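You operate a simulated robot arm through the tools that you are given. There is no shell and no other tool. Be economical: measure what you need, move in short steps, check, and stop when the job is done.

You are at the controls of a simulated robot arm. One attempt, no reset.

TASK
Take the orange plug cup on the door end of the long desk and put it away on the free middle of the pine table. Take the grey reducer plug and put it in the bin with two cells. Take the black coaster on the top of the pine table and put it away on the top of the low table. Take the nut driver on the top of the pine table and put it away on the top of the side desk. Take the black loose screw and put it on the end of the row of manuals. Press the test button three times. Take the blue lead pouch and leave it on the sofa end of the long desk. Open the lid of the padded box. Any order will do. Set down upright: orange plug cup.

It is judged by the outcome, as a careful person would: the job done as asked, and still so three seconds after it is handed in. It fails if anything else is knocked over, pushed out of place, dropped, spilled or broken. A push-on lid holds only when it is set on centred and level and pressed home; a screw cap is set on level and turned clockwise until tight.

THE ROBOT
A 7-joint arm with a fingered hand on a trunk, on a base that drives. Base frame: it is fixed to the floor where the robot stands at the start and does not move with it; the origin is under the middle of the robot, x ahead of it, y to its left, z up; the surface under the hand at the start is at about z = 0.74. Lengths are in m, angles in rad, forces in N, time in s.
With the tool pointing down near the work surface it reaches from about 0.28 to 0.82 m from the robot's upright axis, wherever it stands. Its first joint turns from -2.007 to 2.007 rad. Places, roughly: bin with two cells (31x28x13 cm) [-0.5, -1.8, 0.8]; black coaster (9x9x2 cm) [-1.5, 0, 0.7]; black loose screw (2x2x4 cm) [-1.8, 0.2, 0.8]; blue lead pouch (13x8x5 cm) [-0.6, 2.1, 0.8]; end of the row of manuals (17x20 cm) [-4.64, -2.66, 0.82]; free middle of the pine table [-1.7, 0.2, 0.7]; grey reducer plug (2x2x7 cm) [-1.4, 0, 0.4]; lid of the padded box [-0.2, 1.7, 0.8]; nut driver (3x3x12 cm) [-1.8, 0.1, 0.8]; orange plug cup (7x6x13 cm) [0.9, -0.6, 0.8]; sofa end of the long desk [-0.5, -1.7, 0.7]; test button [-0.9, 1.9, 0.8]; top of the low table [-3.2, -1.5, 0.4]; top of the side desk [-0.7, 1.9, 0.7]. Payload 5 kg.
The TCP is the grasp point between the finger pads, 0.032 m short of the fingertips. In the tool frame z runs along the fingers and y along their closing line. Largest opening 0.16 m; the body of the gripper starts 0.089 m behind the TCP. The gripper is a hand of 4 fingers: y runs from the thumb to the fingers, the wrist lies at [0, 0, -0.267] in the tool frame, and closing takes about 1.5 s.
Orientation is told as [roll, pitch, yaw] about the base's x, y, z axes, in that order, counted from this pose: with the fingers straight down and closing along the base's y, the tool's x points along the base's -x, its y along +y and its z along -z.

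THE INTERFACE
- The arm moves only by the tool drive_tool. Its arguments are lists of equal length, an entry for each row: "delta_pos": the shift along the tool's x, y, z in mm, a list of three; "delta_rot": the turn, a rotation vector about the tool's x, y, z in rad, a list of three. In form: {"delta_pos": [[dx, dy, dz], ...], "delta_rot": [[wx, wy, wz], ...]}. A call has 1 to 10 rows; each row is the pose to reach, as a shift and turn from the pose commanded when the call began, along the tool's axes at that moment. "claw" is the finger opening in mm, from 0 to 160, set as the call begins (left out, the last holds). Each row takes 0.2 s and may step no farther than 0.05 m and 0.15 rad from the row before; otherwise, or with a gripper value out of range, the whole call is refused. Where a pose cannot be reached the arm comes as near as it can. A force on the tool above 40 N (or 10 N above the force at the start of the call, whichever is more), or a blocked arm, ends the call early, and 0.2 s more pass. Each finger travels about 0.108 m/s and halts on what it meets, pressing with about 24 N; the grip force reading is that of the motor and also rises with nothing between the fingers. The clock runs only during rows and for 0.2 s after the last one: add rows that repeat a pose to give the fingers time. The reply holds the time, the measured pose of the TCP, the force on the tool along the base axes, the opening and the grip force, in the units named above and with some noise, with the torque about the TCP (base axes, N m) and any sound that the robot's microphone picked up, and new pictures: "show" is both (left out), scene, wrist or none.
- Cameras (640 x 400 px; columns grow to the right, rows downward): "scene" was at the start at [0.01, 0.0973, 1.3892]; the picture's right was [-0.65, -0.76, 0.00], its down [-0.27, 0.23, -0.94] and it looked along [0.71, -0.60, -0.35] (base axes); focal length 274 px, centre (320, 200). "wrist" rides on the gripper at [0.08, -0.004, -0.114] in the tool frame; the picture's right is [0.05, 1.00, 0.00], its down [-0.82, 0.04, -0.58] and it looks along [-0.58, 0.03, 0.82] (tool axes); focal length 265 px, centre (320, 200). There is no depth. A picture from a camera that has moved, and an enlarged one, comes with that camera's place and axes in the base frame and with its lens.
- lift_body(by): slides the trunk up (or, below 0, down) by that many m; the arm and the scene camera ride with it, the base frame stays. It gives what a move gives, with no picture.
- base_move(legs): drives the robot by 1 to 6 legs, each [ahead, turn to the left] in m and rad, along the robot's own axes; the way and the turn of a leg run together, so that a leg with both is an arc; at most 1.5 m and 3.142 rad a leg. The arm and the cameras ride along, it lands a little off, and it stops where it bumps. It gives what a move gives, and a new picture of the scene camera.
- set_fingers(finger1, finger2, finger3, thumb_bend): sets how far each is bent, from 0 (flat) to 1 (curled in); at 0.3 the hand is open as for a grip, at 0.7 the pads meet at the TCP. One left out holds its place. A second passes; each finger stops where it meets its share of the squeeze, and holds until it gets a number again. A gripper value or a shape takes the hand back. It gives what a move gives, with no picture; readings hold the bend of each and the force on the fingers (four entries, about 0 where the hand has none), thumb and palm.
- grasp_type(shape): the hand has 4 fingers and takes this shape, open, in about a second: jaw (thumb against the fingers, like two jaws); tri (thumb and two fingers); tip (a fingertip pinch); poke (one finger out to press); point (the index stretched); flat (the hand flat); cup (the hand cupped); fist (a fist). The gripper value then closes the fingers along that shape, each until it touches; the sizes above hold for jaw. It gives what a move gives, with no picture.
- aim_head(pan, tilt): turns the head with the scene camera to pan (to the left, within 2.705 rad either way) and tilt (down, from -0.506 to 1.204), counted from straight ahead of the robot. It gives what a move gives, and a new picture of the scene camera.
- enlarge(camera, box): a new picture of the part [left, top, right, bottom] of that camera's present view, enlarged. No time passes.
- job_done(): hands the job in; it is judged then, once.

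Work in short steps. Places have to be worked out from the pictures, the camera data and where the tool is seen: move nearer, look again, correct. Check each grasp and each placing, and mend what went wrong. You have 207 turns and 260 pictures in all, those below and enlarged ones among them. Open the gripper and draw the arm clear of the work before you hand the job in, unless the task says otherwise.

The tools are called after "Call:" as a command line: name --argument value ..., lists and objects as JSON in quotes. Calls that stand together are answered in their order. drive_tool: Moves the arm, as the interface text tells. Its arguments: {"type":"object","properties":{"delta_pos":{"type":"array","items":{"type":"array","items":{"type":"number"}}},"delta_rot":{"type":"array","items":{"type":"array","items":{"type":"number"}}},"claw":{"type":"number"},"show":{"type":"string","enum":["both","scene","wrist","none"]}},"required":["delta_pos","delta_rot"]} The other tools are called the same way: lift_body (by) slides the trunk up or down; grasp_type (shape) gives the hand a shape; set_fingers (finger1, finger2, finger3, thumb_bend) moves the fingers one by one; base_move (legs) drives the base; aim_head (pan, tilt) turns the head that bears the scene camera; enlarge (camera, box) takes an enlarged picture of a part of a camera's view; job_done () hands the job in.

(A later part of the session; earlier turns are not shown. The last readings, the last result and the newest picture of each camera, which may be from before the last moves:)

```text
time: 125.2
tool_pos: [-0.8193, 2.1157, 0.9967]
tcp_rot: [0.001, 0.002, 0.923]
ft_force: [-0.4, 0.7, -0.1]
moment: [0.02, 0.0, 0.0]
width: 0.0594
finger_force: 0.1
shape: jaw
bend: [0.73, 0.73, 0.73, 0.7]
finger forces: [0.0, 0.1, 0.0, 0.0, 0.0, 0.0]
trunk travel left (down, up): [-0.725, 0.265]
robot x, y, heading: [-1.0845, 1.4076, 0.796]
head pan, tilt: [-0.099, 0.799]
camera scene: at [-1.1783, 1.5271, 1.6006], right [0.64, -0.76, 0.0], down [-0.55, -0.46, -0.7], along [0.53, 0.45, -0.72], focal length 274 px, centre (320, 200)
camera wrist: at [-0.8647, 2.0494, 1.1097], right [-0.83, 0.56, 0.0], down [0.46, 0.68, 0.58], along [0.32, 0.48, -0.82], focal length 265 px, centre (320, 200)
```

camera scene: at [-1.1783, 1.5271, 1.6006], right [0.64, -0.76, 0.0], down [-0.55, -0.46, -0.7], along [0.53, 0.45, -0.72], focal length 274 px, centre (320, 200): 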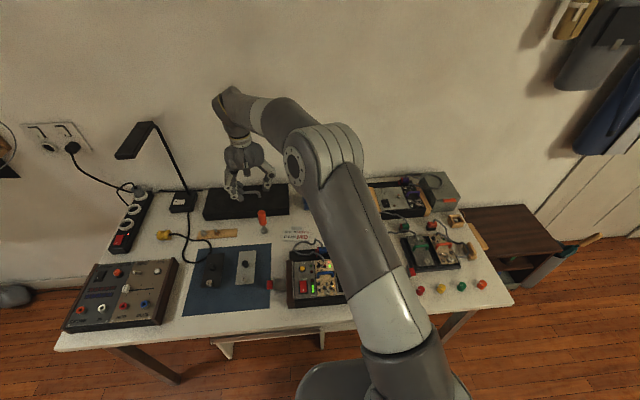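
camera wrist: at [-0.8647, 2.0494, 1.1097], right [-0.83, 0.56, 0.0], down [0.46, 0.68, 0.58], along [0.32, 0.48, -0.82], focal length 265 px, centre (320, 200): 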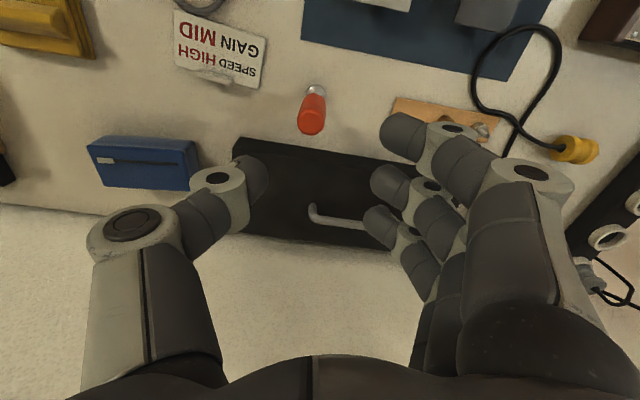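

Driver placed. Now the test button, triangulated at (-0.860,1.872,0.79). I take the poke shape and view it.

Call:
grasp_type --shape "poke"

Call:
drive_tool --delta_pos '[[45, 0, -10], [90, 0, -10], [135, 0, -10], [180, 0, -10], [219, -25, -10], [219, -25, -10]]' --delta_rot '[[0, 0, 0], [0, 0, 0], [0, 0, 0], [0, 0, 0], [0, 0, 0], [0, 0, 0]]' --show "both"

```text
time: 126.0
tool_pos: [-0.8194, 2.1166, 0.9963]
tcp_rot: [0.0, 0.001, 0.923]
ft_force: [-0.2, 0.6, -1.3]
moment: [0.0, -0.02, -0.01]
width: 0.0001
finger_force: 0.0
shape: poke
bend: [1.0, 1.0, 1.0, 0.47]
finger forces: [0.0, 0.0, 0.0, 0.1, 0.0, 0.0]
trunk travel left (down, up): [-0.725, 0.265]
robot x, y, heading: [-1.0837, 1.4087, 0.797]
head pan, tilt: [-0.099, 0.799]
```

```text
time: 127.5
tool_pos: [-0.9284, 1.928, 1.0011]
tcp_rot: [0.002, 0.002, 0.924]
ft_force: [-0.3, 0.3, -0.4]
moment: [0.01, 0.02, 0.02]
width: 0.0
finger_force: 0.0
shape: poke
bend: [1.0, 1.0, 1.0, 0.47]
finger forces: [0.1, 0.0, 0.1, 0.0, 0.0, 0.0]
trunk travel left (down, up): [-0.725, 0.265]
robot x, y, heading: [-1.084, 1.4104, 0.8]
head pan, tilt: [-0.099, 0.799]
camera scene: at [-1.1783, 1.5272, 1.6005], right [0.64, -0.76, 0.0], down [-0.55, -0.46, -0.7], along [0.53, 0.45, -0.72], focal length 274 px, centre (320, 200)
camera wrist: at [-0.9734, 1.8607, 1.1143], right [-0.83, 0.56, 0.0], down [0.46, 0.68, 0.58], along [0.32, 0.48, -0.82], focal length 265 px, centre (320, 200)
```

scene: 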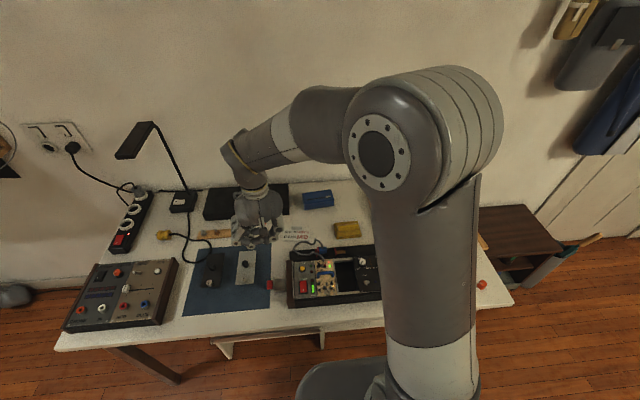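
wrist: 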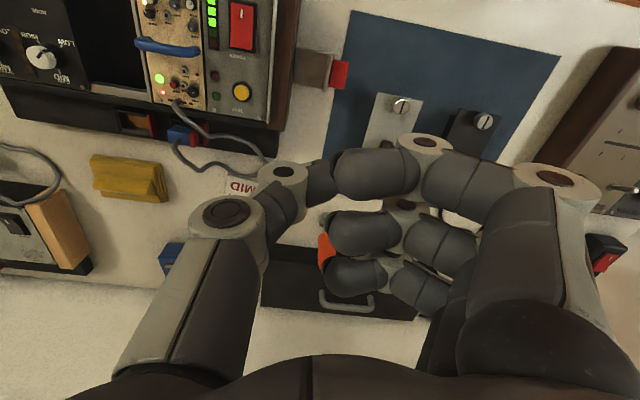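

Poke curled everything; I'll set the fingers individually: finger 1 extended, others curled, thumb away.

Call:
set_fingers --finger1 0.6 --finger2 1.0 --finger3 1.0 --thumb_bend 0.1

Call:
enlarge --camera "wrist" --box '[0, 0, 640, 400]'

```text
time: 128.4
tool_pos: [-0.9269, 1.9285, 1.0015]
tcp_rot: [0.001, 0.001, 0.925]
ft_force: [0.1, -0.4, 0.4]
moment: [0.02, -0.01, 0.0]
width: 0.1265
finger_force: 0.1
shape: fingers
bend: [0.6, 1.0, 1.0, 0.1]
finger forces: [0.0, 0.0, 0.0, 0.1, 0.0, 0.0]
trunk travel left (down, up): [-0.725, 0.265]
robot x, y, heading: [-1.0857, 1.4098, 0.8]
head pan, tilt: [-0.099, 0.799]
```

```text
1.00 times, centred on (320, 200) of wrist (not enlarged: the box is as wide or as high as the picture)
camera zoom: at [-0.9732, 1.8608, 1.1146], right [-0.83, 0.56, 0.0], down [0.46, 0.68, 0.58], along [0.32, 0.48, -0.82], focal length 265 px, centre (320, 200)
```

zoom: 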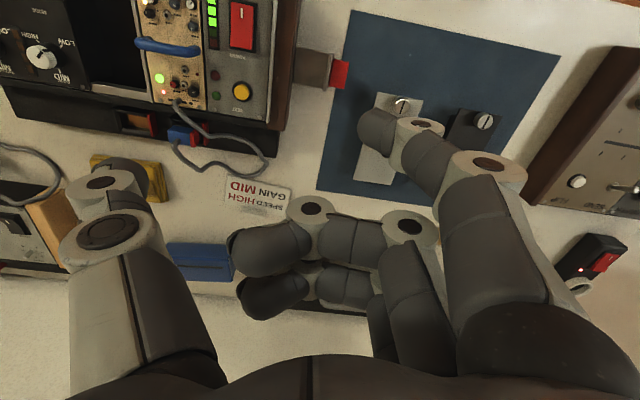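

Finger 1's tip is at tool (0.028,0.030,0.03). The thumb hangs out to the side; I try curling it out of the way.

Call:
set_fingers --thumb_bend 1.0

Call:
enlarge --camera "wrist" --box '[0, 0, 640, 400]'

Call:
enlarge --camera "scene" --box '[200, 170, 360, 270]'

```text
time: 129.4
tool_pos: [-0.9277, 1.9288, 1.0007]
tcp_rot: [0.002, 0.003, 0.926]
ft_force: [-0.2, 0.6, 0.5]
moment: [0.0, -0.02, -0.03]
width: 0.0304
finger_force: 0.1
shape: fingers
bend: [0.6, 1.0, 1.0, 0.83]
finger forces: [0.0, 0.0, 0.0, 0.0, 0.0, 0.0]
trunk travel left (down, up): [-0.725, 0.265]
robot x, y, heading: [-1.0849, 1.4075, 0.796]
head pan, tilt: [-0.099, 0.799]
```

```text
1.00 times, centred on (320, 200) of wrist (not enlarged: the box is as wide or as high as the picture)
camera zoom: at [-0.9732, 1.8608, 1.1146], right [-0.83, 0.56, 0.0], down [0.46, 0.68, 0.58], along [0.32, 0.48, -0.82], focal length 265 px, centre (320, 200)
```

zoom: 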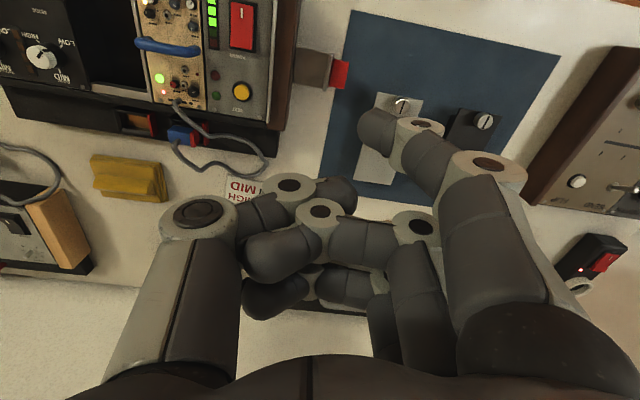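

```text
4.00 times, centred on (280, 220) of scene
camera zoom: at [-1.1783, 1.5269, 1.6006], right [0.64, -0.76, 0.0], down [-0.55, -0.46, -0.7], along [0.53, 0.45, -0.72], focal length 1098 px, centre (480, 120)
```

zoom: 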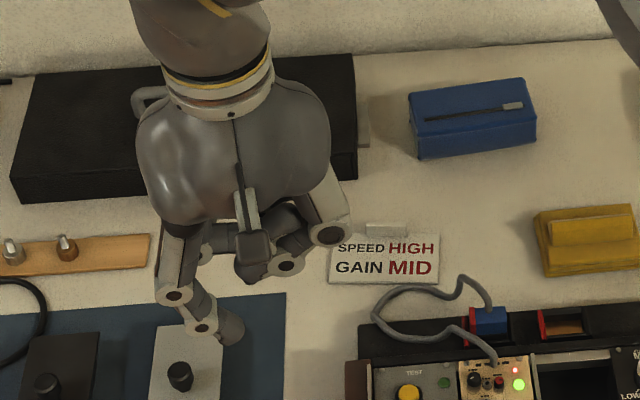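

Finger 1 is now clearly the lowest point, tip ≈(-0.967,1.932,0.95). I move the tip over the button and look.

Call:
drive_tool --delta_pos '[[-5, -40, 0], [-10, -80, 0], [-17, -122, 10], [-17, -122, 50], [-17, -122, 75], [-17, -122, 75]]' --delta_rot '[[0, 0, 0], [0, 0, 0], [0, 0, 0], [0, 0, 0], [0, 0, 0], [0, 0, 0]]' --show "both"

Call:
enlarge --camera "scene" --box '[240, 210, 400, 310]'

```text
time: 130.8
tool_pos: [-0.8255, 1.8641, 0.9278]
tcp_rot: [0.003, 0.0, 0.923]
ft_force: [0.2, 0.2, -0.7]
moment: [0.03, -0.01, -0.02]
width: 0.0307
finger_force: 0.1
shape: fingers
bend: [0.6, 1.0, 1.0, 0.83]
finger forces: [0.1, 0.0, 0.1, 0.1, 0.0, 0.0]
trunk travel left (down, up): [-0.725, 0.265]
robot x, y, heading: [-1.0842, 1.4072, 0.802]
head pan, tilt: [-0.099, 0.799]
camera scene: at [-1.1782, 1.5267, 1.6006], right [0.64, -0.76, 0.0], down [-0.55, -0.46, -0.7], along [0.53, 0.45, -0.72], focal length 274 px, centre (320, 200)
camera wrist: at [-0.8694, 1.7975, 1.0421], right [-0.83, 0.56, 0.0], down [0.46, 0.68, 0.58], along [0.32, 0.48, -0.82], focal length 265 px, centre (320, 200)
```

scene: 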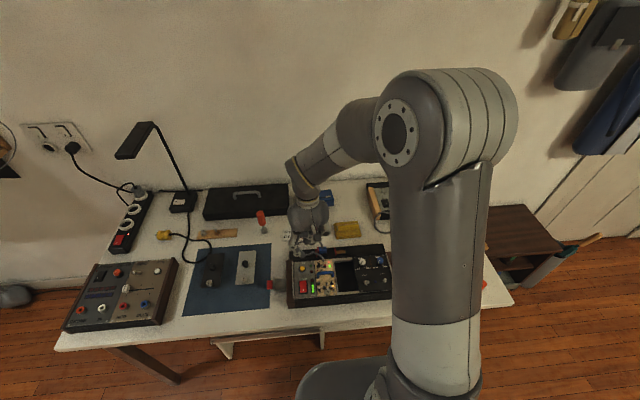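
wrist: 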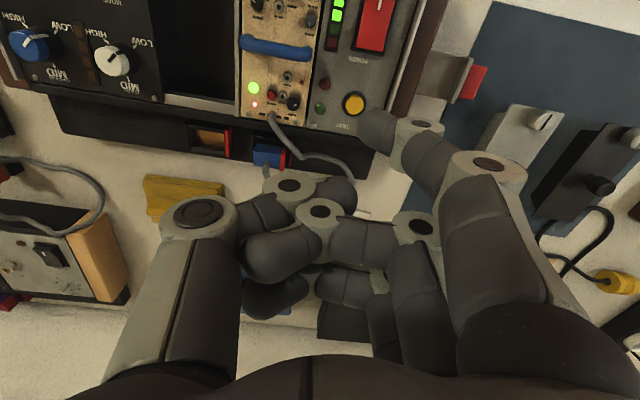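

```text
4.00 times, centred on (320, 260) of scene
camera zoom: at [-1.1782, 1.5267, 1.6006], right [0.64, -0.76, 0.0], down [-0.55, -0.46, -0.7], along [0.53, 0.45, -0.72], focal length 1098 px, centre (320, -40)
```

zoom: 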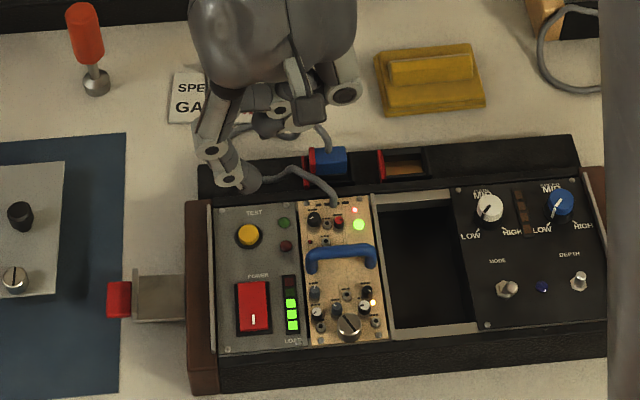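

Tip is ≈(-0.865,1.865,0.888); the button about (-0.858,1.877,0.785). I correct and lower 70 mm.

Call:
drive_tool --delta_pos '[[-13, 2, 20], [-13, 2, 45], [-13, 2, 65], [-13, 2, 70], [-13, 2, 70]]' --delta_rot '[[0, 0, 0], [0, 0, 0], [0, 0, 0], [0, 0, 0], [0, 0, 0]]' --show "wrist"

Call:
enlarge --camera "scene" --box '[260, 230, 340, 280]'

```text
time: 132.1
tool_pos: [-0.8197, 1.8765, 0.8583]
tcp_rot: [0.002, -0.001, 0.922]
ft_force: [-0.4, 0.7, 0.2]
moment: [0.0, 0.03, -0.03]
width: 0.031
finger_force: 0.1
shape: fingers
bend: [0.6, 1.0, 1.0, 0.83]
finger forces: [0.1, 0.0, 0.1, 0.0, 0.0, 0.0]
trunk travel left (down, up): [-0.725, 0.265]
robot x, y, heading: [-1.087, 1.4116, 0.802]
head pan, tilt: [-0.099, 0.799]
camera wrist: at [-0.8644, 1.8094, 0.973], right [-0.83, 0.56, 0.0], down [0.46, 0.68, 0.58], along [0.32, 0.48, -0.82], focal length 265 px, centre (320, 200)
```

wrist: 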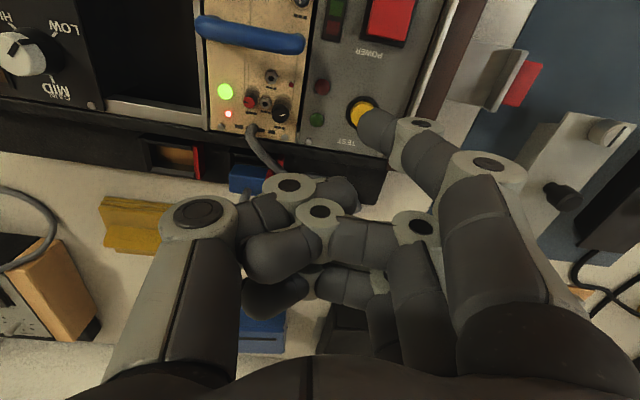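

```text
8.00 times, centred on (300, 255) of scene
camera zoom: at [-1.1783, 1.5268, 1.6006], right [0.64, -0.76, 0.0], down [-0.55, -0.46, -0.7], along [0.53, 0.45, -0.72], focal length 2195 px, centre (480, -240)
```

zoom: 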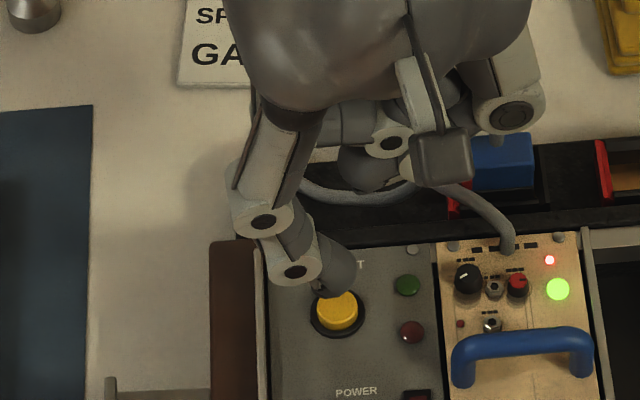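

Tip must go ~11 mm farther outward; then press down slowly watching force and sound.

Call:
drive_tool --delta_pos '[[-11, 0, 0], [-11, 0, 10], [-11, 0, 18], [-11, 0, 22], [-11, 0, 26], [-11, 0, 26]]' --delta_rot '[[0, 0, 0], [0, 0, 0], [0, 0, 0], [0, 0, 0], [0, 0, 0], [0, 0, 0]]' --show "wrist"

Call:
enlarge --camera "scene" --box '[260, 230, 340, 280]'

```text
time: 133.4
tool_pos: [-0.812, 1.8869, 0.8325]
tcp_rot: [0.002, 0.002, 0.925]
ft_force: [-0.2, 0.2, 1.3]
moment: [-0.03, 0.13, 0.0]
width: 0.0311
finger_force: 1.7
shape: fingers
bend: [0.6, 1.0, 1.0, 0.83]
finger forces: [2.6, 0.1, 0.0, 0.1, 0.1, 0.1]
trunk travel left (down, up): [-0.725, 0.265]
robot x, y, heading: [-1.0838, 1.4096, 0.801]
head pan, tilt: [-0.099, 0.799]
heard: click
camera wrist: at [-0.8563, 1.8198, 0.9465], right [-0.83, 0.56, 0.0], down [0.46, 0.68, 0.58], along [0.32, 0.48, -0.82], focal length 265 px, centre (320, 200)
```

wrist: 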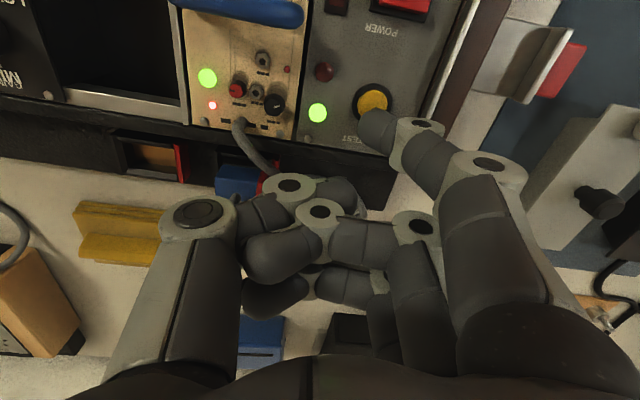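

```text
8.00 times, centred on (300, 255) of scene
camera zoom: at [-1.1784, 1.5267, 1.6006], right [0.64, -0.76, 0.0], down [-0.55, -0.46, -0.7], along [0.53, 0.45, -0.72], focal length 2195 px, centre (480, -240)
```

zoom: 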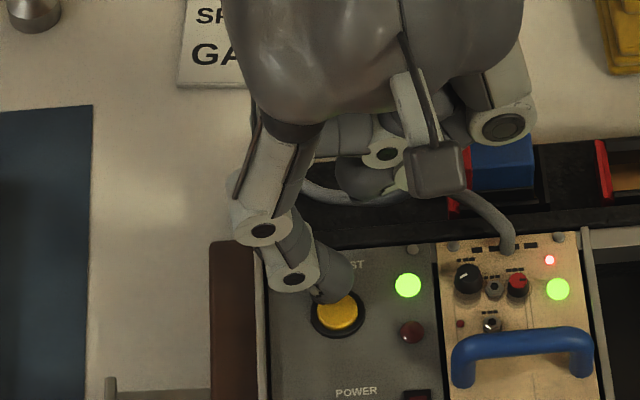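

Click heard and green lamp lit: press one. I release fully first.

Call:
drive_tool --delta_pos '[[0, 0, -8], [0, 0, -14], [0, 0, -14]]' --delta_rot '[[0, 0, 0], [0, 0, 0], [0, 0, 0]]' --show "wrist"

Call:
drive_tool --delta_pos '[[0, 0, 8], [0, 0, 14], [0, 0, 14]]' --delta_rot '[[0, 0, 0], [0, 0, 0], [0, 0, 0]]' --show "wrist"

```text
time: 134.2
tool_pos: [-0.8098, 1.8875, 0.8462]
tcp_rot: [0.003, 0.001, 0.924]
ft_force: [-0.1, -0.6, 0.2]
moment: [0.0, 0.02, 0.08]
width: 0.031
finger_force: 0.0
shape: fingers
bend: [0.6, 1.0, 1.0, 0.83]
finger forces: [0.0, 0.0, 0.1, 0.0, 0.1, 0.2]
trunk travel left (down, up): [-0.725, 0.265]
robot x, y, heading: [-1.0865, 1.408, 0.796]
head pan, tilt: [-0.099, 0.799]
camera wrist: at [-0.8559, 1.8207, 0.961], right [-0.83, 0.56, 0.0], down [0.46, 0.68, 0.58], along [0.32, 0.48, -0.82], focal length 265 px, centre (320, 200)
```

wrist: 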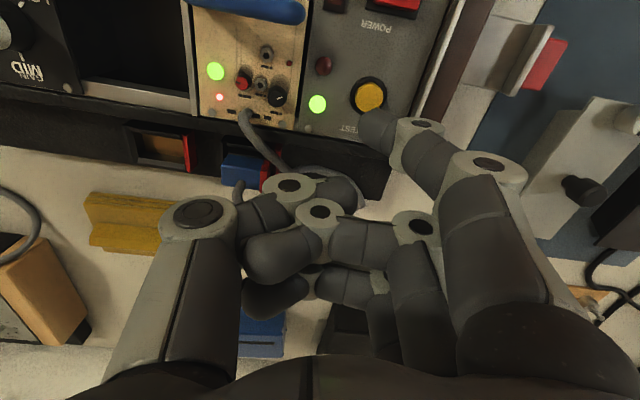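

```text
time: 135.1
tool_pos: [-0.8099, 1.8862, 0.8341]
tcp_rot: [0.002, 0.0, 0.923]
ft_force: [-0.5, 0.6, 1.4]
moment: [-0.04, 0.06, -0.01]
width: 0.0308
finger_force: 1.0
shape: fingers
bend: [0.6, 1.0, 1.0, 0.83]
finger forces: [2.0, 0.0, 0.0, 0.1, 0.1, 0.1]
trunk travel left (down, up): [-0.725, 0.265]
robot x, y, heading: [-1.082, 1.4114, 0.799]
head pan, tilt: [-0.099, 0.799]
heard: click
camera wrist: at [-0.8559, 1.8194, 0.9472], right [-0.83, 0.56, 0.0], down [0.46, 0.68, 0.58], along [0.32, 0.48, -0.82], focal length 265 px, centre (320, 200)
```

wrist: 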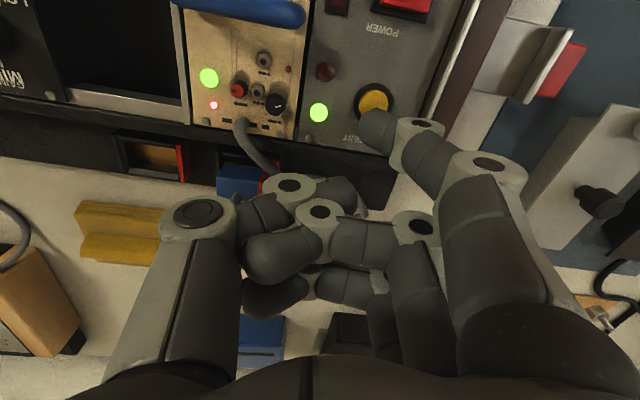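

Second click. Release, then the third press.

Call:
drive_tool --delta_pos '[[0, 0, -8], [0, 0, -14], [0, 0, -14]]' --delta_rot '[[0, 0, 0], [0, 0, 0], [0, 0, 0]]' --show "none"

Call:
drive_tool --delta_pos '[[0, 0, 8], [0, 0, 14], [0, 0, 14]]' --delta_rot '[[0, 0, 0], [0, 0, 0], [0, 0, 0]]' --show "none"

Call:
drive_tool --delta_pos '[[0, 0, -10], [0, 0, -45], [0, 0, -90], [0, 0, -135], [0, 0, -170], [0, 0, -170]]' --delta_rot '[[0, 0, 0], [0, 0, 0], [0, 0, 0], [0, 0, 0], [0, 0, 0], [0, 0, 0]]' --show "wrist"

```text
time: 135.8
tool_pos: [-0.8111, 1.885, 0.8485]
tcp_rot: [0.002, 0.001, 0.923]
ft_force: [0.5, 0.4, -0.1]
moment: [-0.02, 0.0, 0.02]
width: 0.0309
finger_force: 0.1
shape: fingers
bend: [0.6, 1.0, 1.0, 0.84]
finger forces: [0.1, 0.0, 0.0, 0.0, 0.0, 0.1]
trunk travel left (down, up): [-0.725, 0.265]
robot x, y, heading: [-1.0898, 1.4115, 0.795]
head pan, tilt: [-0.099, 0.799]
```

```text
time: 136.7
tool_pos: [-0.8107, 1.885, 0.8328]
tcp_rot: [0.002, -0.001, 0.923]
ft_force: [-0.2, 0.0, 1.6]
moment: [-0.05, 0.14, 0.0]
width: 0.0309
finger_force: 1.5
shape: fingers
bend: [0.6, 1.0, 1.0, 0.84]
finger forces: [2.3, 0.0, 0.1, 0.1, 0.0, 0.0]
trunk travel left (down, up): [-0.725, 0.265]
robot x, y, heading: [-1.0822, 1.4065, 0.801]
head pan, tilt: [-0.099, 0.799]
heard: click
```

```text
time: 138.1
tool_pos: [-0.8103, 1.8869, 1.004]
tcp_rot: [0.002, 0.001, 0.923]
ft_force: [0.0, -0.2, 0.2]
moment: [-0.01, 0.0, 0.0]
width: 0.0309
finger_force: 0.0
shape: fingers
bend: [0.6, 1.0, 1.0, 0.84]
finger forces: [0.0, 0.1, 0.0, 0.0, 0.0, 0.0]
trunk travel left (down, up): [-0.725, 0.265]
robot x, y, heading: [-1.0816, 1.407, 0.804]
head pan, tilt: [-0.099, 0.799]
camera wrist: at [-0.856, 1.8202, 1.1164], right [-0.83, 0.56, 0.0], down [0.46, 0.68, 0.58], along [0.32, 0.48, -0.82], focal length 265 px, centre (320, 200)
```

wrist: 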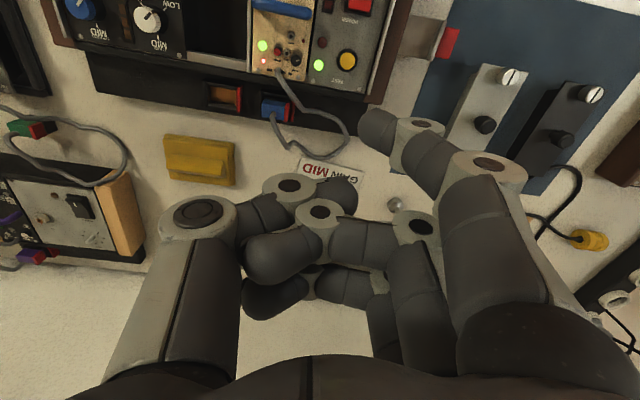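

All three presses clicked. Next the padded box lid near (-0.2,1.7): I restore the jaw, raise, and shift the base along the corridor.

Call:
grasp_type --shape "jaw"

Call:
drive_tool --delta_pos '[[0, 0, -45], [0, 0, -90], [20, 0, -130], [50, 0, -150]]' --delta_rot '[[0, 0, 0], [0, 0, 0], [0, 0, 0], [0, 0, 0]]' --show "none"

Call:
base_move --legs '[[-0.17, 0.0], [0.0, -1.575], [0.38, 0.0]]'

```text
time: 138.9
tool_pos: [-0.8107, 1.8877, 1.003]
tcp_rot: [0.001, 0.002, 0.924]
ft_force: [-0.2, -1.1, -0.4]
moment: [0.01, 0.0, 0.0]
width: 0.1597
finger_force: 0.0
shape: jaw
bend: [0.3, 0.3, 0.3, 0.3]
finger forces: [0.0, 0.0, 0.0, 0.0, 0.0, 0.0]
trunk travel left (down, up): [-0.725, 0.265]
robot x, y, heading: [-1.0856, 1.4048, 0.794]
head pan, tilt: [-0.099, 0.799]
```

```text
time: 139.9
tool_pos: [-0.8412, 1.8468, 1.1552]
tcp_rot: [0.001, -0.001, 0.923]
ft_force: [-0.4, -0.4, 0.1]
moment: [0.04, -0.04, -0.02]
width: 0.16
finger_force: 0.1
shape: jaw
bend: [0.3, 0.3, 0.3, 0.3]
finger forces: [0.1, 0.1, 0.0, 0.0, 0.0, 0.1]
trunk travel left (down, up): [-0.725, 0.265]
robot x, y, heading: [-1.0852, 1.4043, 0.798]
head pan, tilt: [-0.099, 0.799]
```

```text
time: 147.2
tool_pos: [-0.4874, 0.7907, 1.1524]
tcp_rot: [0.001, 0.001, -0.627]
ft_force: [-0.3, 0.6, -0.3]
moment: [0.03, -0.01, 0.03]
width: 0.16
finger_force: 0.1
shape: jaw
bend: [0.3, 0.3, 0.3, 0.3]
finger forces: [0.0, 0.0, 0.1, 0.0, 0.1, 0.1]
trunk travel left (down, up): [-0.725, 0.265]
robot x, y, heading: [-0.9311, 1.0255, -0.752]
head pan, tilt: [-0.099, 0.799]
camera scene: at [-0.8157, 1.121, 1.6006], right [-0.75, -0.66, 0.0], down [-0.47, 0.54, -0.7], along [0.46, -0.52, -0.72], focal length 274 px, centre (320, 200)
```

scene: 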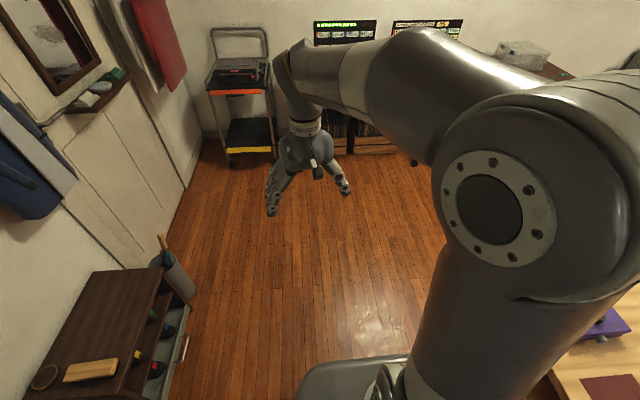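

Now turn back to face the desk and look at the box.

Call:
base_move --legs '[[0.0, 1.54], [0.19, 0.0]]'

Call:
aim_head --pan -0.25 --tilt 0.8

```text
time: 152.5
tool_pos: [-0.5325, 1.5928, 1.1534]
tcp_rot: [0.001, 0.003, 0.894]
ft_force: [0.0, 1.0, -0.2]
moment: [-0.05, 0.02, 0.01]
width: 0.1601
finger_force: 0.0
shape: jaw
bend: [0.3, 0.3, 0.3, 0.3]
finger forces: [0.1, 0.0, 0.0, 0.0, 0.1, 0.0]
trunk travel left (down, up): [-0.725, 0.265]
robot x, y, heading: [-0.7921, 1.1609, 0.769]
head pan, tilt: [-0.099, 0.799]
camera scene: at [-0.8809, 1.2832, 1.6006], right [0.62, -0.78, 0.0], down [-0.56, -0.45, -0.7], along [0.55, 0.43, -0.72], focal length 274 px, centre (320, 200)
```

scene: 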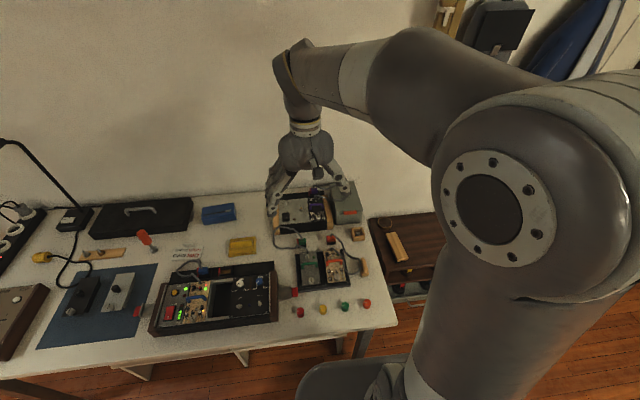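

```text
time: 153.2
tool_pos: [-0.5348, 1.5921, 1.153]
tcp_rot: [0.002, 0.002, 0.893]
ft_force: [-0.1, 0.0, -0.4]
moment: [-0.02, 0.04, -0.01]
width: 0.1602
finger_force: 0.1
shape: jaw
bend: [0.3, 0.3, 0.3, 0.3]
finger forces: [0.0, 0.0, 0.1, 0.0, 0.0, 0.1]
trunk travel left (down, up): [-0.725, 0.265]
robot x, y, heading: [-0.7909, 1.1604, 0.769]
head pan, tilt: [-0.25, 0.799]
camera scene: at [-0.8749, 1.2725, 1.6006], right [0.5, -0.87, 0.0], down [-0.62, -0.36, -0.7], along [0.6, 0.35, -0.72], focal length 274 px, centre (320, 200)
```

scene: 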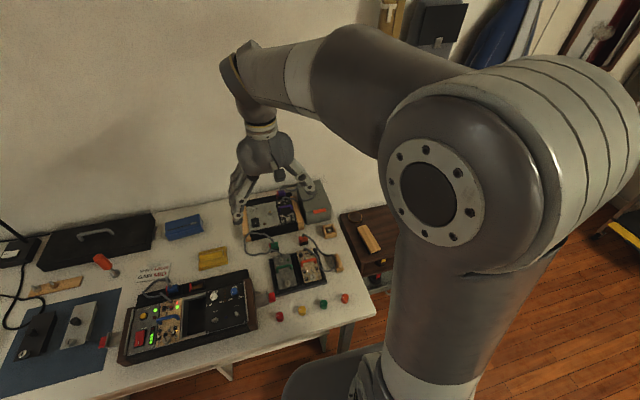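

Call:
enlarge --camera "scene" --box '[230, 160, 390, 260]'

Call:
enlarge --camera "wrist" --box '[0, 0, 640, 400]'

```text
4.00 times, centred on (310, 210) of scene
camera zoom: at [-0.8749, 1.2725, 1.6006], right [0.5, -0.87, 0.0], down [-0.62, -0.36, -0.7], along [0.6, 0.35, -0.72], focal length 1098 px, centre (360, 160)
```

zoom: 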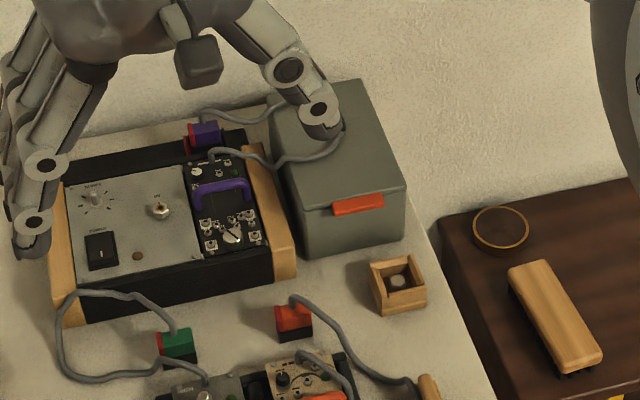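

```text
1.00 times, centred on (320, 200) of wrist (not enlarged: the box is as wide or as high as the picture)
camera zoom: at [-0.5815, 1.5265, 1.2667], right [-0.81, 0.59, 0.0], down [0.48, 0.66, 0.58], along [0.34, 0.47, -0.82], focal length 265 px, centre (320, 200)
```

zoom: 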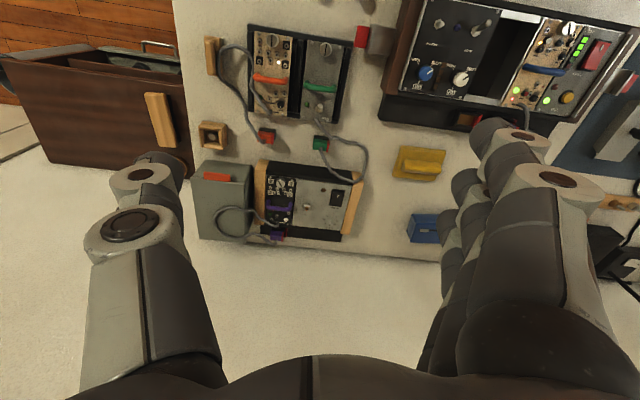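

The box (lid top z≈0.87) has an orange front tab at about (-0.304,1.608,0.865), hinge presumably at the wall side. I'll hook the tab from below with finger 1, so I shape the hand and rotate it so that the finger comes from my side.

Call:
set_fingers --finger1 0.65 --finger2 1.0 --finger3 1.0 --thumb_bend 1.0

Call:
drive_tool --delta_pos '[[-12, -15, 0], [-24, -30, 0], [-36, -45, 0], [-48, -60, 0], [-60, -75, 0], [-72, -90, 0], [-84, -105, 0], [-96, -120, 0], [-108, -136, 0], [-119, -151, 0]]' --delta_rot '[[0, 0, -0.147], [0, 0, -0.294], [0, 0, -0.441], [0, 0, -0.588], [0, 0, -0.735], [0, 0, -0.882], [0, 0, -1.029], [0, 0, -1.176], [0, 0, -1.323], [0, 0, -1.467]]' --show "both"

```text
time: 154.2
tool_pos: [-0.5344, 1.5919, 1.1532]
tcp_rot: [0.001, 0.003, 0.893]
ft_force: [0.4, -0.5, -0.5]
moment: [-0.03, 0.0, 0.02]
width: 0.0431
finger_force: 0.1
shape: fingers
bend: [0.65, 0.9, 1.0, 1.0]
finger forces: [0.0, 0.0, 0.1, 0.0, 0.0, 0.0]
trunk travel left (down, up): [-0.725, 0.265]
robot x, y, heading: [-0.7872, 1.1597, 0.771]
head pan, tilt: [-0.25, 0.799]
```

```text
time: 156.4
tool_pos: [-0.373, 1.5919, 1.154]
tcp_rot: [-0.001, 0.004, 2.167]
ft_force: [-2.0, 2.1, 0.4]
moment: [-0.14, -0.21, 0.02]
width: 0.0449
finger_force: 0.0
shape: fingers
bend: [0.65, 0.94, 1.0, 1.0]
finger forces: [0.0, 0.1, 0.0, 0.0, 0.0, 0.0]
out of reach, approached as far as the arm can: row 9, 10
trunk travel left (down, up): [-0.725, 0.265]
robot x, y, heading: [-0.792, 1.1612, 0.769]
head pan, tilt: [-0.25, 0.799]
camera scene: at [-0.8815, 1.2765, 1.6], right [0.5, -0.87, 0.0], down [-0.62, -0.36, -0.7], along [0.61, 0.35, -0.72], focal length 274 px, centre (320, 200)
camera wrist: at [-0.3245, 1.5277, 1.2675], right [-0.8, -0.6, 0.0], down [-0.5, 0.65, 0.57], along [-0.35, 0.46, -0.82], focal length 265 px, centre (320, 200)
```

scene: 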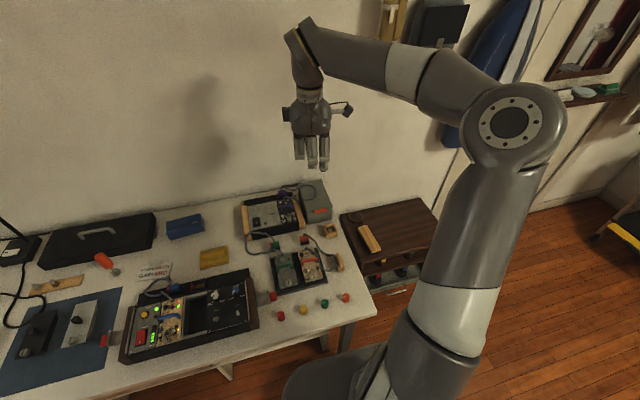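
wrist: 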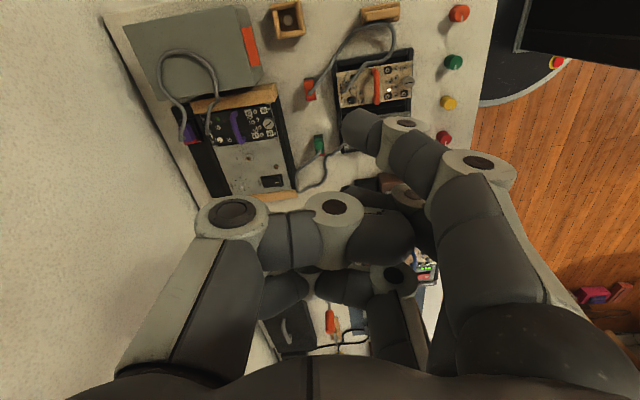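

The wrist reached its turning limit at yaw 2.17, good enough. I enlarge both views of the tab for a precise fix.

Call:
enlarge --camera "wrist" --box '[100, 0, 340, 150]'

Call:
enlarge --camera "scene" --box '[270, 150, 366, 210]'

Call:
enlarge --camera "scene" --box '[280, 175, 360, 225]'

```text
2.67 times, centred on (220, 75) of wrist
camera zoom: at [-0.3245, 1.5277, 1.2675], right [-0.8, -0.6, 0.0], down [-0.5, 0.65, 0.57], along [-0.35, 0.46, -0.82], focal length 708 px, centre (587, 533)
```

zoom: 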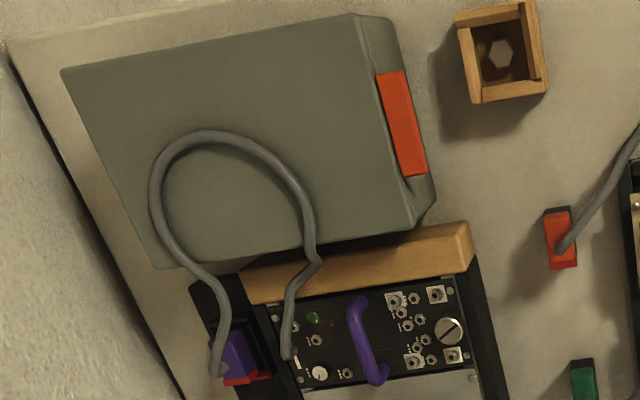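

```text
6.67 times, centred on (318, 180) of scene
camera zoom: at [-0.8815, 1.2765, 1.6], right [0.5, -0.87, 0.0], down [-0.62, -0.36, -0.7], along [0.61, 0.35, -0.72], focal length 1830 px, centre (333, 333)
```

zoom: 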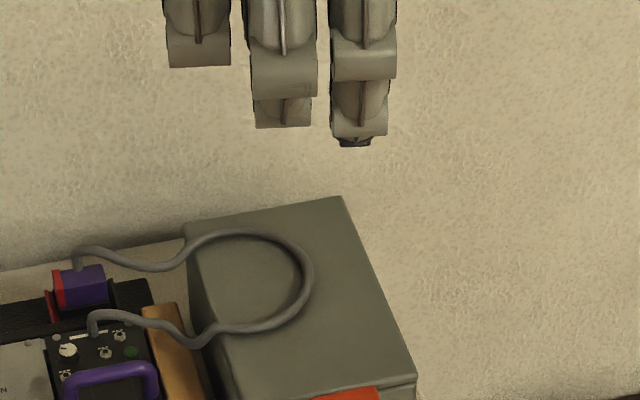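

```text
8.00 times, centred on (320, 200) of scene
camera zoom: at [-0.8815, 1.2765, 1.6], right [0.5, -0.87, 0.0], down [-0.62, -0.36, -0.7], along [0.61, 0.35, -0.72], focal length 2195 px, centre (320, 200)
```

zoom: 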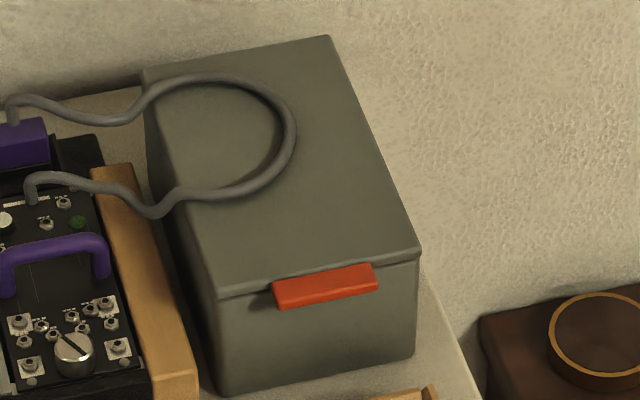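

The box top is really at z≈0.815, front face at u≈0.98, tab near (-0.262,1.617,0.80). To gain reach and a better hook, I tilt the hand so the finger points forward toward the box.

Call:
drive_tool --delta_pos '[[0, 0, 0], [0, 0, 0], [0, 0, 0], [0, 0, 0], [0, 0, 0]]' --delta_rot '[[0.15, 0, 0], [0.3, 0, 0], [0.45, 0, 0], [0.6, 0, 0], [0.6, 0, 0]]' --show "both"

```text
time: 157.6
tool_pos: [-0.3675, 1.5901, 1.1515]
tcp_rot: [-0.599, -0.003, 2.169]
ft_force: [0.0, 0.0, 0.2]
moment: [0.02, -0.01, 0.01]
width: 0.0451
finger_force: 0.0
shape: fingers
bend: [0.65, 0.94, 1.0, 1.0]
finger forces: [0.0, 0.0, 0.1, 0.0, 0.0, 0.0]
trunk travel left (down, up): [-0.725, 0.265]
robot x, y, heading: [-0.7904, 1.16, 0.771]
head pan, tilt: [-0.25, 0.799]
camera scene: at [-0.8747, 1.2724, 1.6006], right [0.5, -0.87, 0.0], down [-0.62, -0.36, -0.7], along [0.6, 0.35, -0.72], focal length 274 px, centre (320, 200)
camera wrist: at [-0.3731, 1.4889, 1.248], right [-0.65, -0.51, -0.56], down [-0.76, 0.47, 0.45], along [0.04, 0.72, -0.69], focal length 265 px, centre (320, 200)
```

scene: 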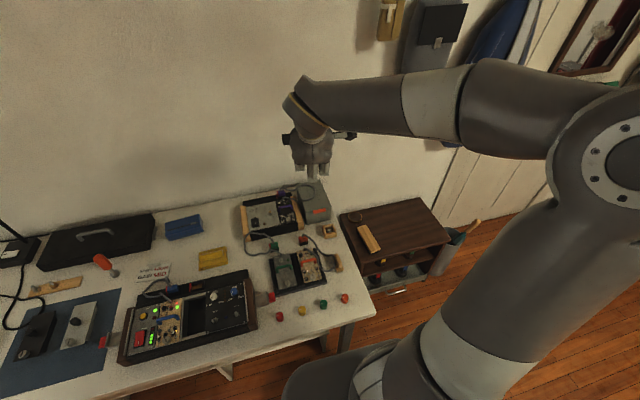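
wrist: 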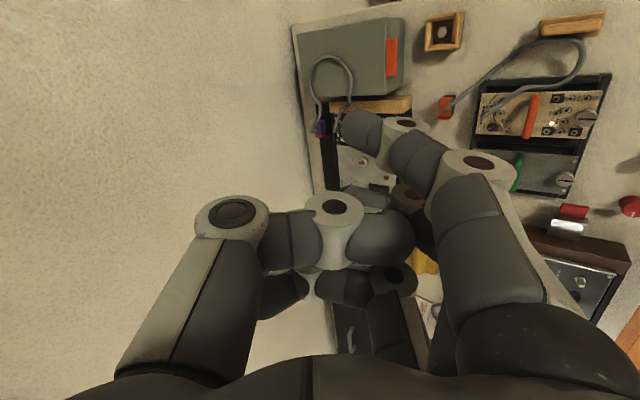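

Tilt works. Tip ≈(-0.350,1.578,1.096). I bring it down in front of the tab's left half (clear of the little wooden box), stopping at z≈0.85.

Call:
drive_tool --delta_pos '[[2, 17, 38], [3, 34, 77], [5, 51, 115], [6, 67, 153], [8, 84, 191], [9, 100, 229], [9, 100, 229]]' --delta_rot '[[0, 0, 0], [0, 0, 0], [0, 0, 0], [0, 0, 0], [0, 0, 0], [0, 0, 0], [0, 0, 0]]' --show "wrist"

Call:
enlarge --camera "scene" --box '[260, 150, 380, 225]'

```text
time: 159.2
tool_pos: [-0.3232, 1.6076, 0.9037]
tcp_rot: [-0.597, -0.001, 2.169]
ft_force: [1.0, 0.3, 0.1]
moment: [-0.04, 0.0, -0.01]
width: 0.0453
finger_force: 0.1
shape: fingers
bend: [0.65, 0.94, 1.0, 1.0]
finger forces: [0.0, 0.1, 0.0, 0.1, 0.0, 0.0]
trunk travel left (down, up): [-0.725, 0.265]
robot x, y, heading: [-0.7932, 1.1617, 0.77]
head pan, tilt: [-0.25, 0.799]
camera wrist: at [-0.3284, 1.5071, 1.0002], right [-0.65, -0.51, -0.56], down [-0.76, 0.47, 0.45], along [0.04, 0.72, -0.69], focal length 265 px, centre (320, 200)
```

wrist: 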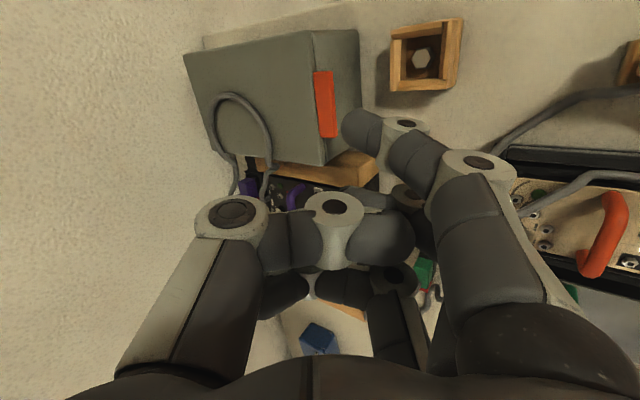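

```text
5.33 times, centred on (320, 188) of scene
camera zoom: at [-0.875, 1.2722, 1.6006], right [0.5, -0.87, 0.0], down [-0.62, -0.36, -0.7], along [0.6, 0.35, -0.72], focal length 1464 px, centre (320, 267)
```

zoom: 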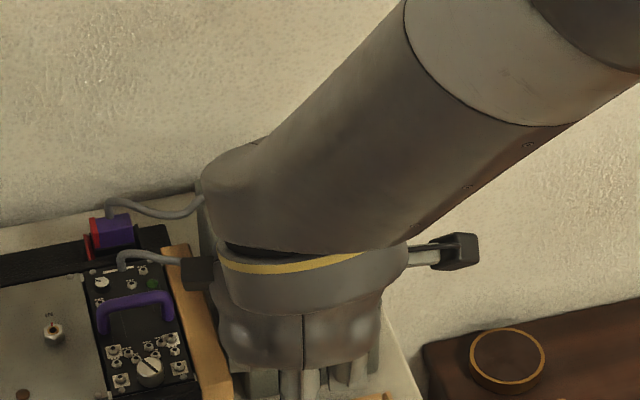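

Tab fixed at n −1.35…−1.30, u≈0.97, z≈0.80. I lower the tip in front and below it (z≈0.775).

Call:
drive_tool --delta_pos '[[-2, 12, 22], [-2, 25, 44], [-2, 38, 65], [-2, 38, 65]]' --delta_rot '[[0, 0, 0], [0, 0, 0], [0, 0, 0], [0, 0, 0]]' --show "wrist"

```text
time: 160.2
tool_pos: [-0.3206, 1.6163, 0.8326]
tcp_rot: [-0.599, 0.0, 2.167]
ft_force: [-0.1, 0.0, -0.9]
moment: [0.04, 0.0, 0.0]
width: 0.0453
finger_force: 0.2
shape: fingers
bend: [0.65, 0.94, 1.0, 1.0]
finger forces: [0.1, 0.0, 0.0, 0.0, 0.0, 0.0]
trunk travel left (down, up): [-0.725, 0.265]
robot x, y, heading: [-0.7926, 1.1633, 0.772]
head pan, tilt: [-0.25, 0.799]
camera wrist: at [-0.3262, 1.5152, 0.9284], right [-0.65, -0.51, -0.56], down [-0.76, 0.47, 0.45], along [0.04, 0.72, -0.69], focal length 265 px, centre (320, 200)
```

wrist: 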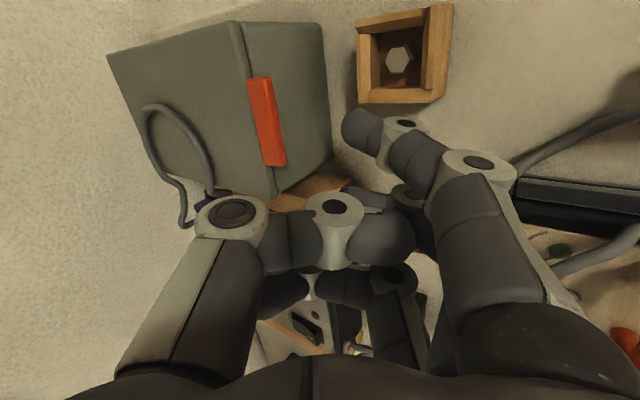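

The tip is below and in front of the tab. I slide forward 30 mm under it.

Call:
drive_tool --delta_pos '[[-2, -8, 6], [-4, -16, 11], [-6, -24, 17], [-6, -24, 17]]' --delta_rot '[[0, 0, 0], [0, 0, 0], [0, 0, 0], [0, 0, 0]]' --show "wrist"

```text
time: 161.2
tool_pos: [-0.3002, 1.636, 0.8326]
tcp_rot: [-0.598, 0.0, 2.168]
ft_force: [-0.7, -0.7, 0.0]
moment: [0.01, 0.02, 0.01]
width: 0.0453
finger_force: 0.0
shape: fingers
bend: [0.65, 0.94, 1.0, 1.0]
finger forces: [0.0, 0.0, 0.1, 0.0, 0.0, 0.1]
trunk travel left (down, up): [-0.725, 0.265]
robot x, y, heading: [-0.7892, 1.1597, 0.768]
head pan, tilt: [-0.25, 0.799]
camera wrist: at [-0.3051, 1.5348, 0.928], right [-0.65, -0.51, -0.56], down [-0.76, 0.47, 0.45], along [0.04, 0.72, -0.69], focal length 265 px, centre (320, 200)
```

wrist: 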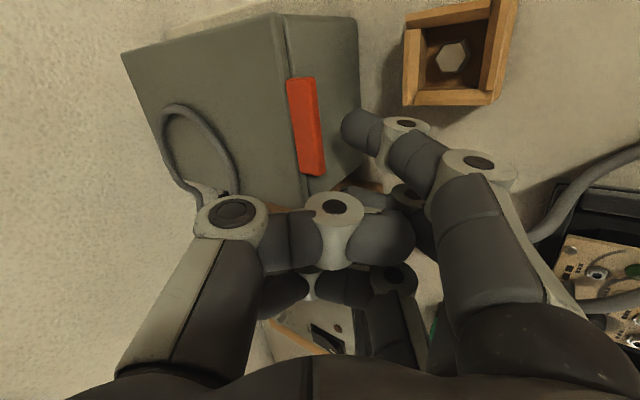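

Almost at the face; 12 mm further, then lift 25 mm while watching force.

Call:
drive_tool --delta_pos '[[-1, -5, 3], [-2, -10, 7], [-2, -10, 7]]' --delta_rot '[[0, 0, 0], [0, 0, 0], [0, 0, 0]]' --show "wrist"

```text
time: 162.0
tool_pos: [-0.2907, 1.6448, 0.8314]
tcp_rot: [-0.599, 0.0, 2.168]
ft_force: [0.9, -0.5, 0.8]
moment: [-0.02, -0.01, -0.03]
width: 0.0452
finger_force: 0.1
shape: fingers
bend: [0.65, 0.94, 1.0, 1.0]
finger forces: [0.0, 0.0, 0.0, 0.0, 0.0, 0.0]
trunk travel left (down, up): [-0.725, 0.265]
robot x, y, heading: [-0.7923, 1.1608, 0.771]
head pan, tilt: [-0.25, 0.799]
camera wrist: at [-0.2963, 1.5426, 0.9282], right [-0.65, -0.51, -0.56], down [-0.76, 0.47, 0.45], along [0.04, 0.72, -0.69], focal length 265 px, centre (320, 200)
```

wrist: 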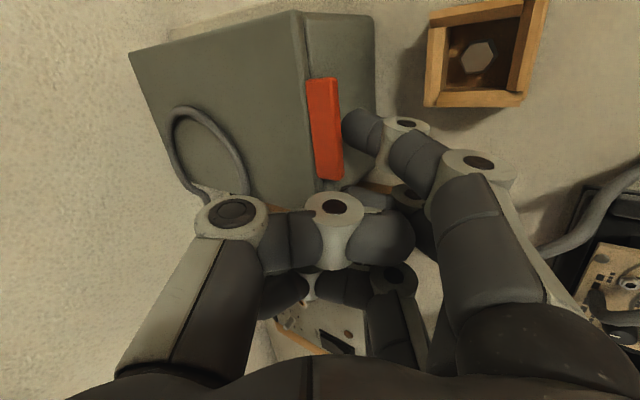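

Tip sits at the tab's lower edge. I raise 20 mm.

Call:
drive_tool --delta_pos '[[0, -4, -4], [-1, -8, -7], [-1, -12, -12], [-1, -14, -16], [-1, -14, -16]]' --delta_rot '[[0, 0, 0], [0, 0, 0], [0, 0, 0], [0, 0, 0], [0, 0, 0]]' --show "wrist"

```text
time: 163.2
tool_pos: [-0.2901, 1.646, 0.8535]
tcp_rot: [-0.6, -0.002, 2.167]
ft_force: [-0.6, -0.9, -0.3]
moment: [0.01, -0.02, 0.02]
width: 0.0453
finger_force: 0.2
shape: fingers
bend: [0.65, 0.94, 1.0, 1.0]
finger forces: [0.2, 0.0, 0.0, 0.0, 0.0, 0.0]
trunk travel left (down, up): [-0.725, 0.265]
robot x, y, heading: [-0.7932, 1.1606, 0.773]
head pan, tilt: [-0.25, 0.799]
camera wrist: at [-0.2949, 1.5452, 0.949], right [-0.65, -0.51, -0.56], down [-0.76, 0.47, 0.45], along [0.04, 0.72, -0.69], focal length 265 px, centre (320, 200)
```

wrist: 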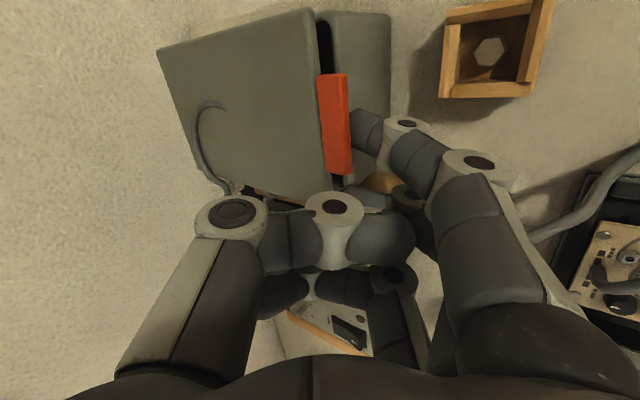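

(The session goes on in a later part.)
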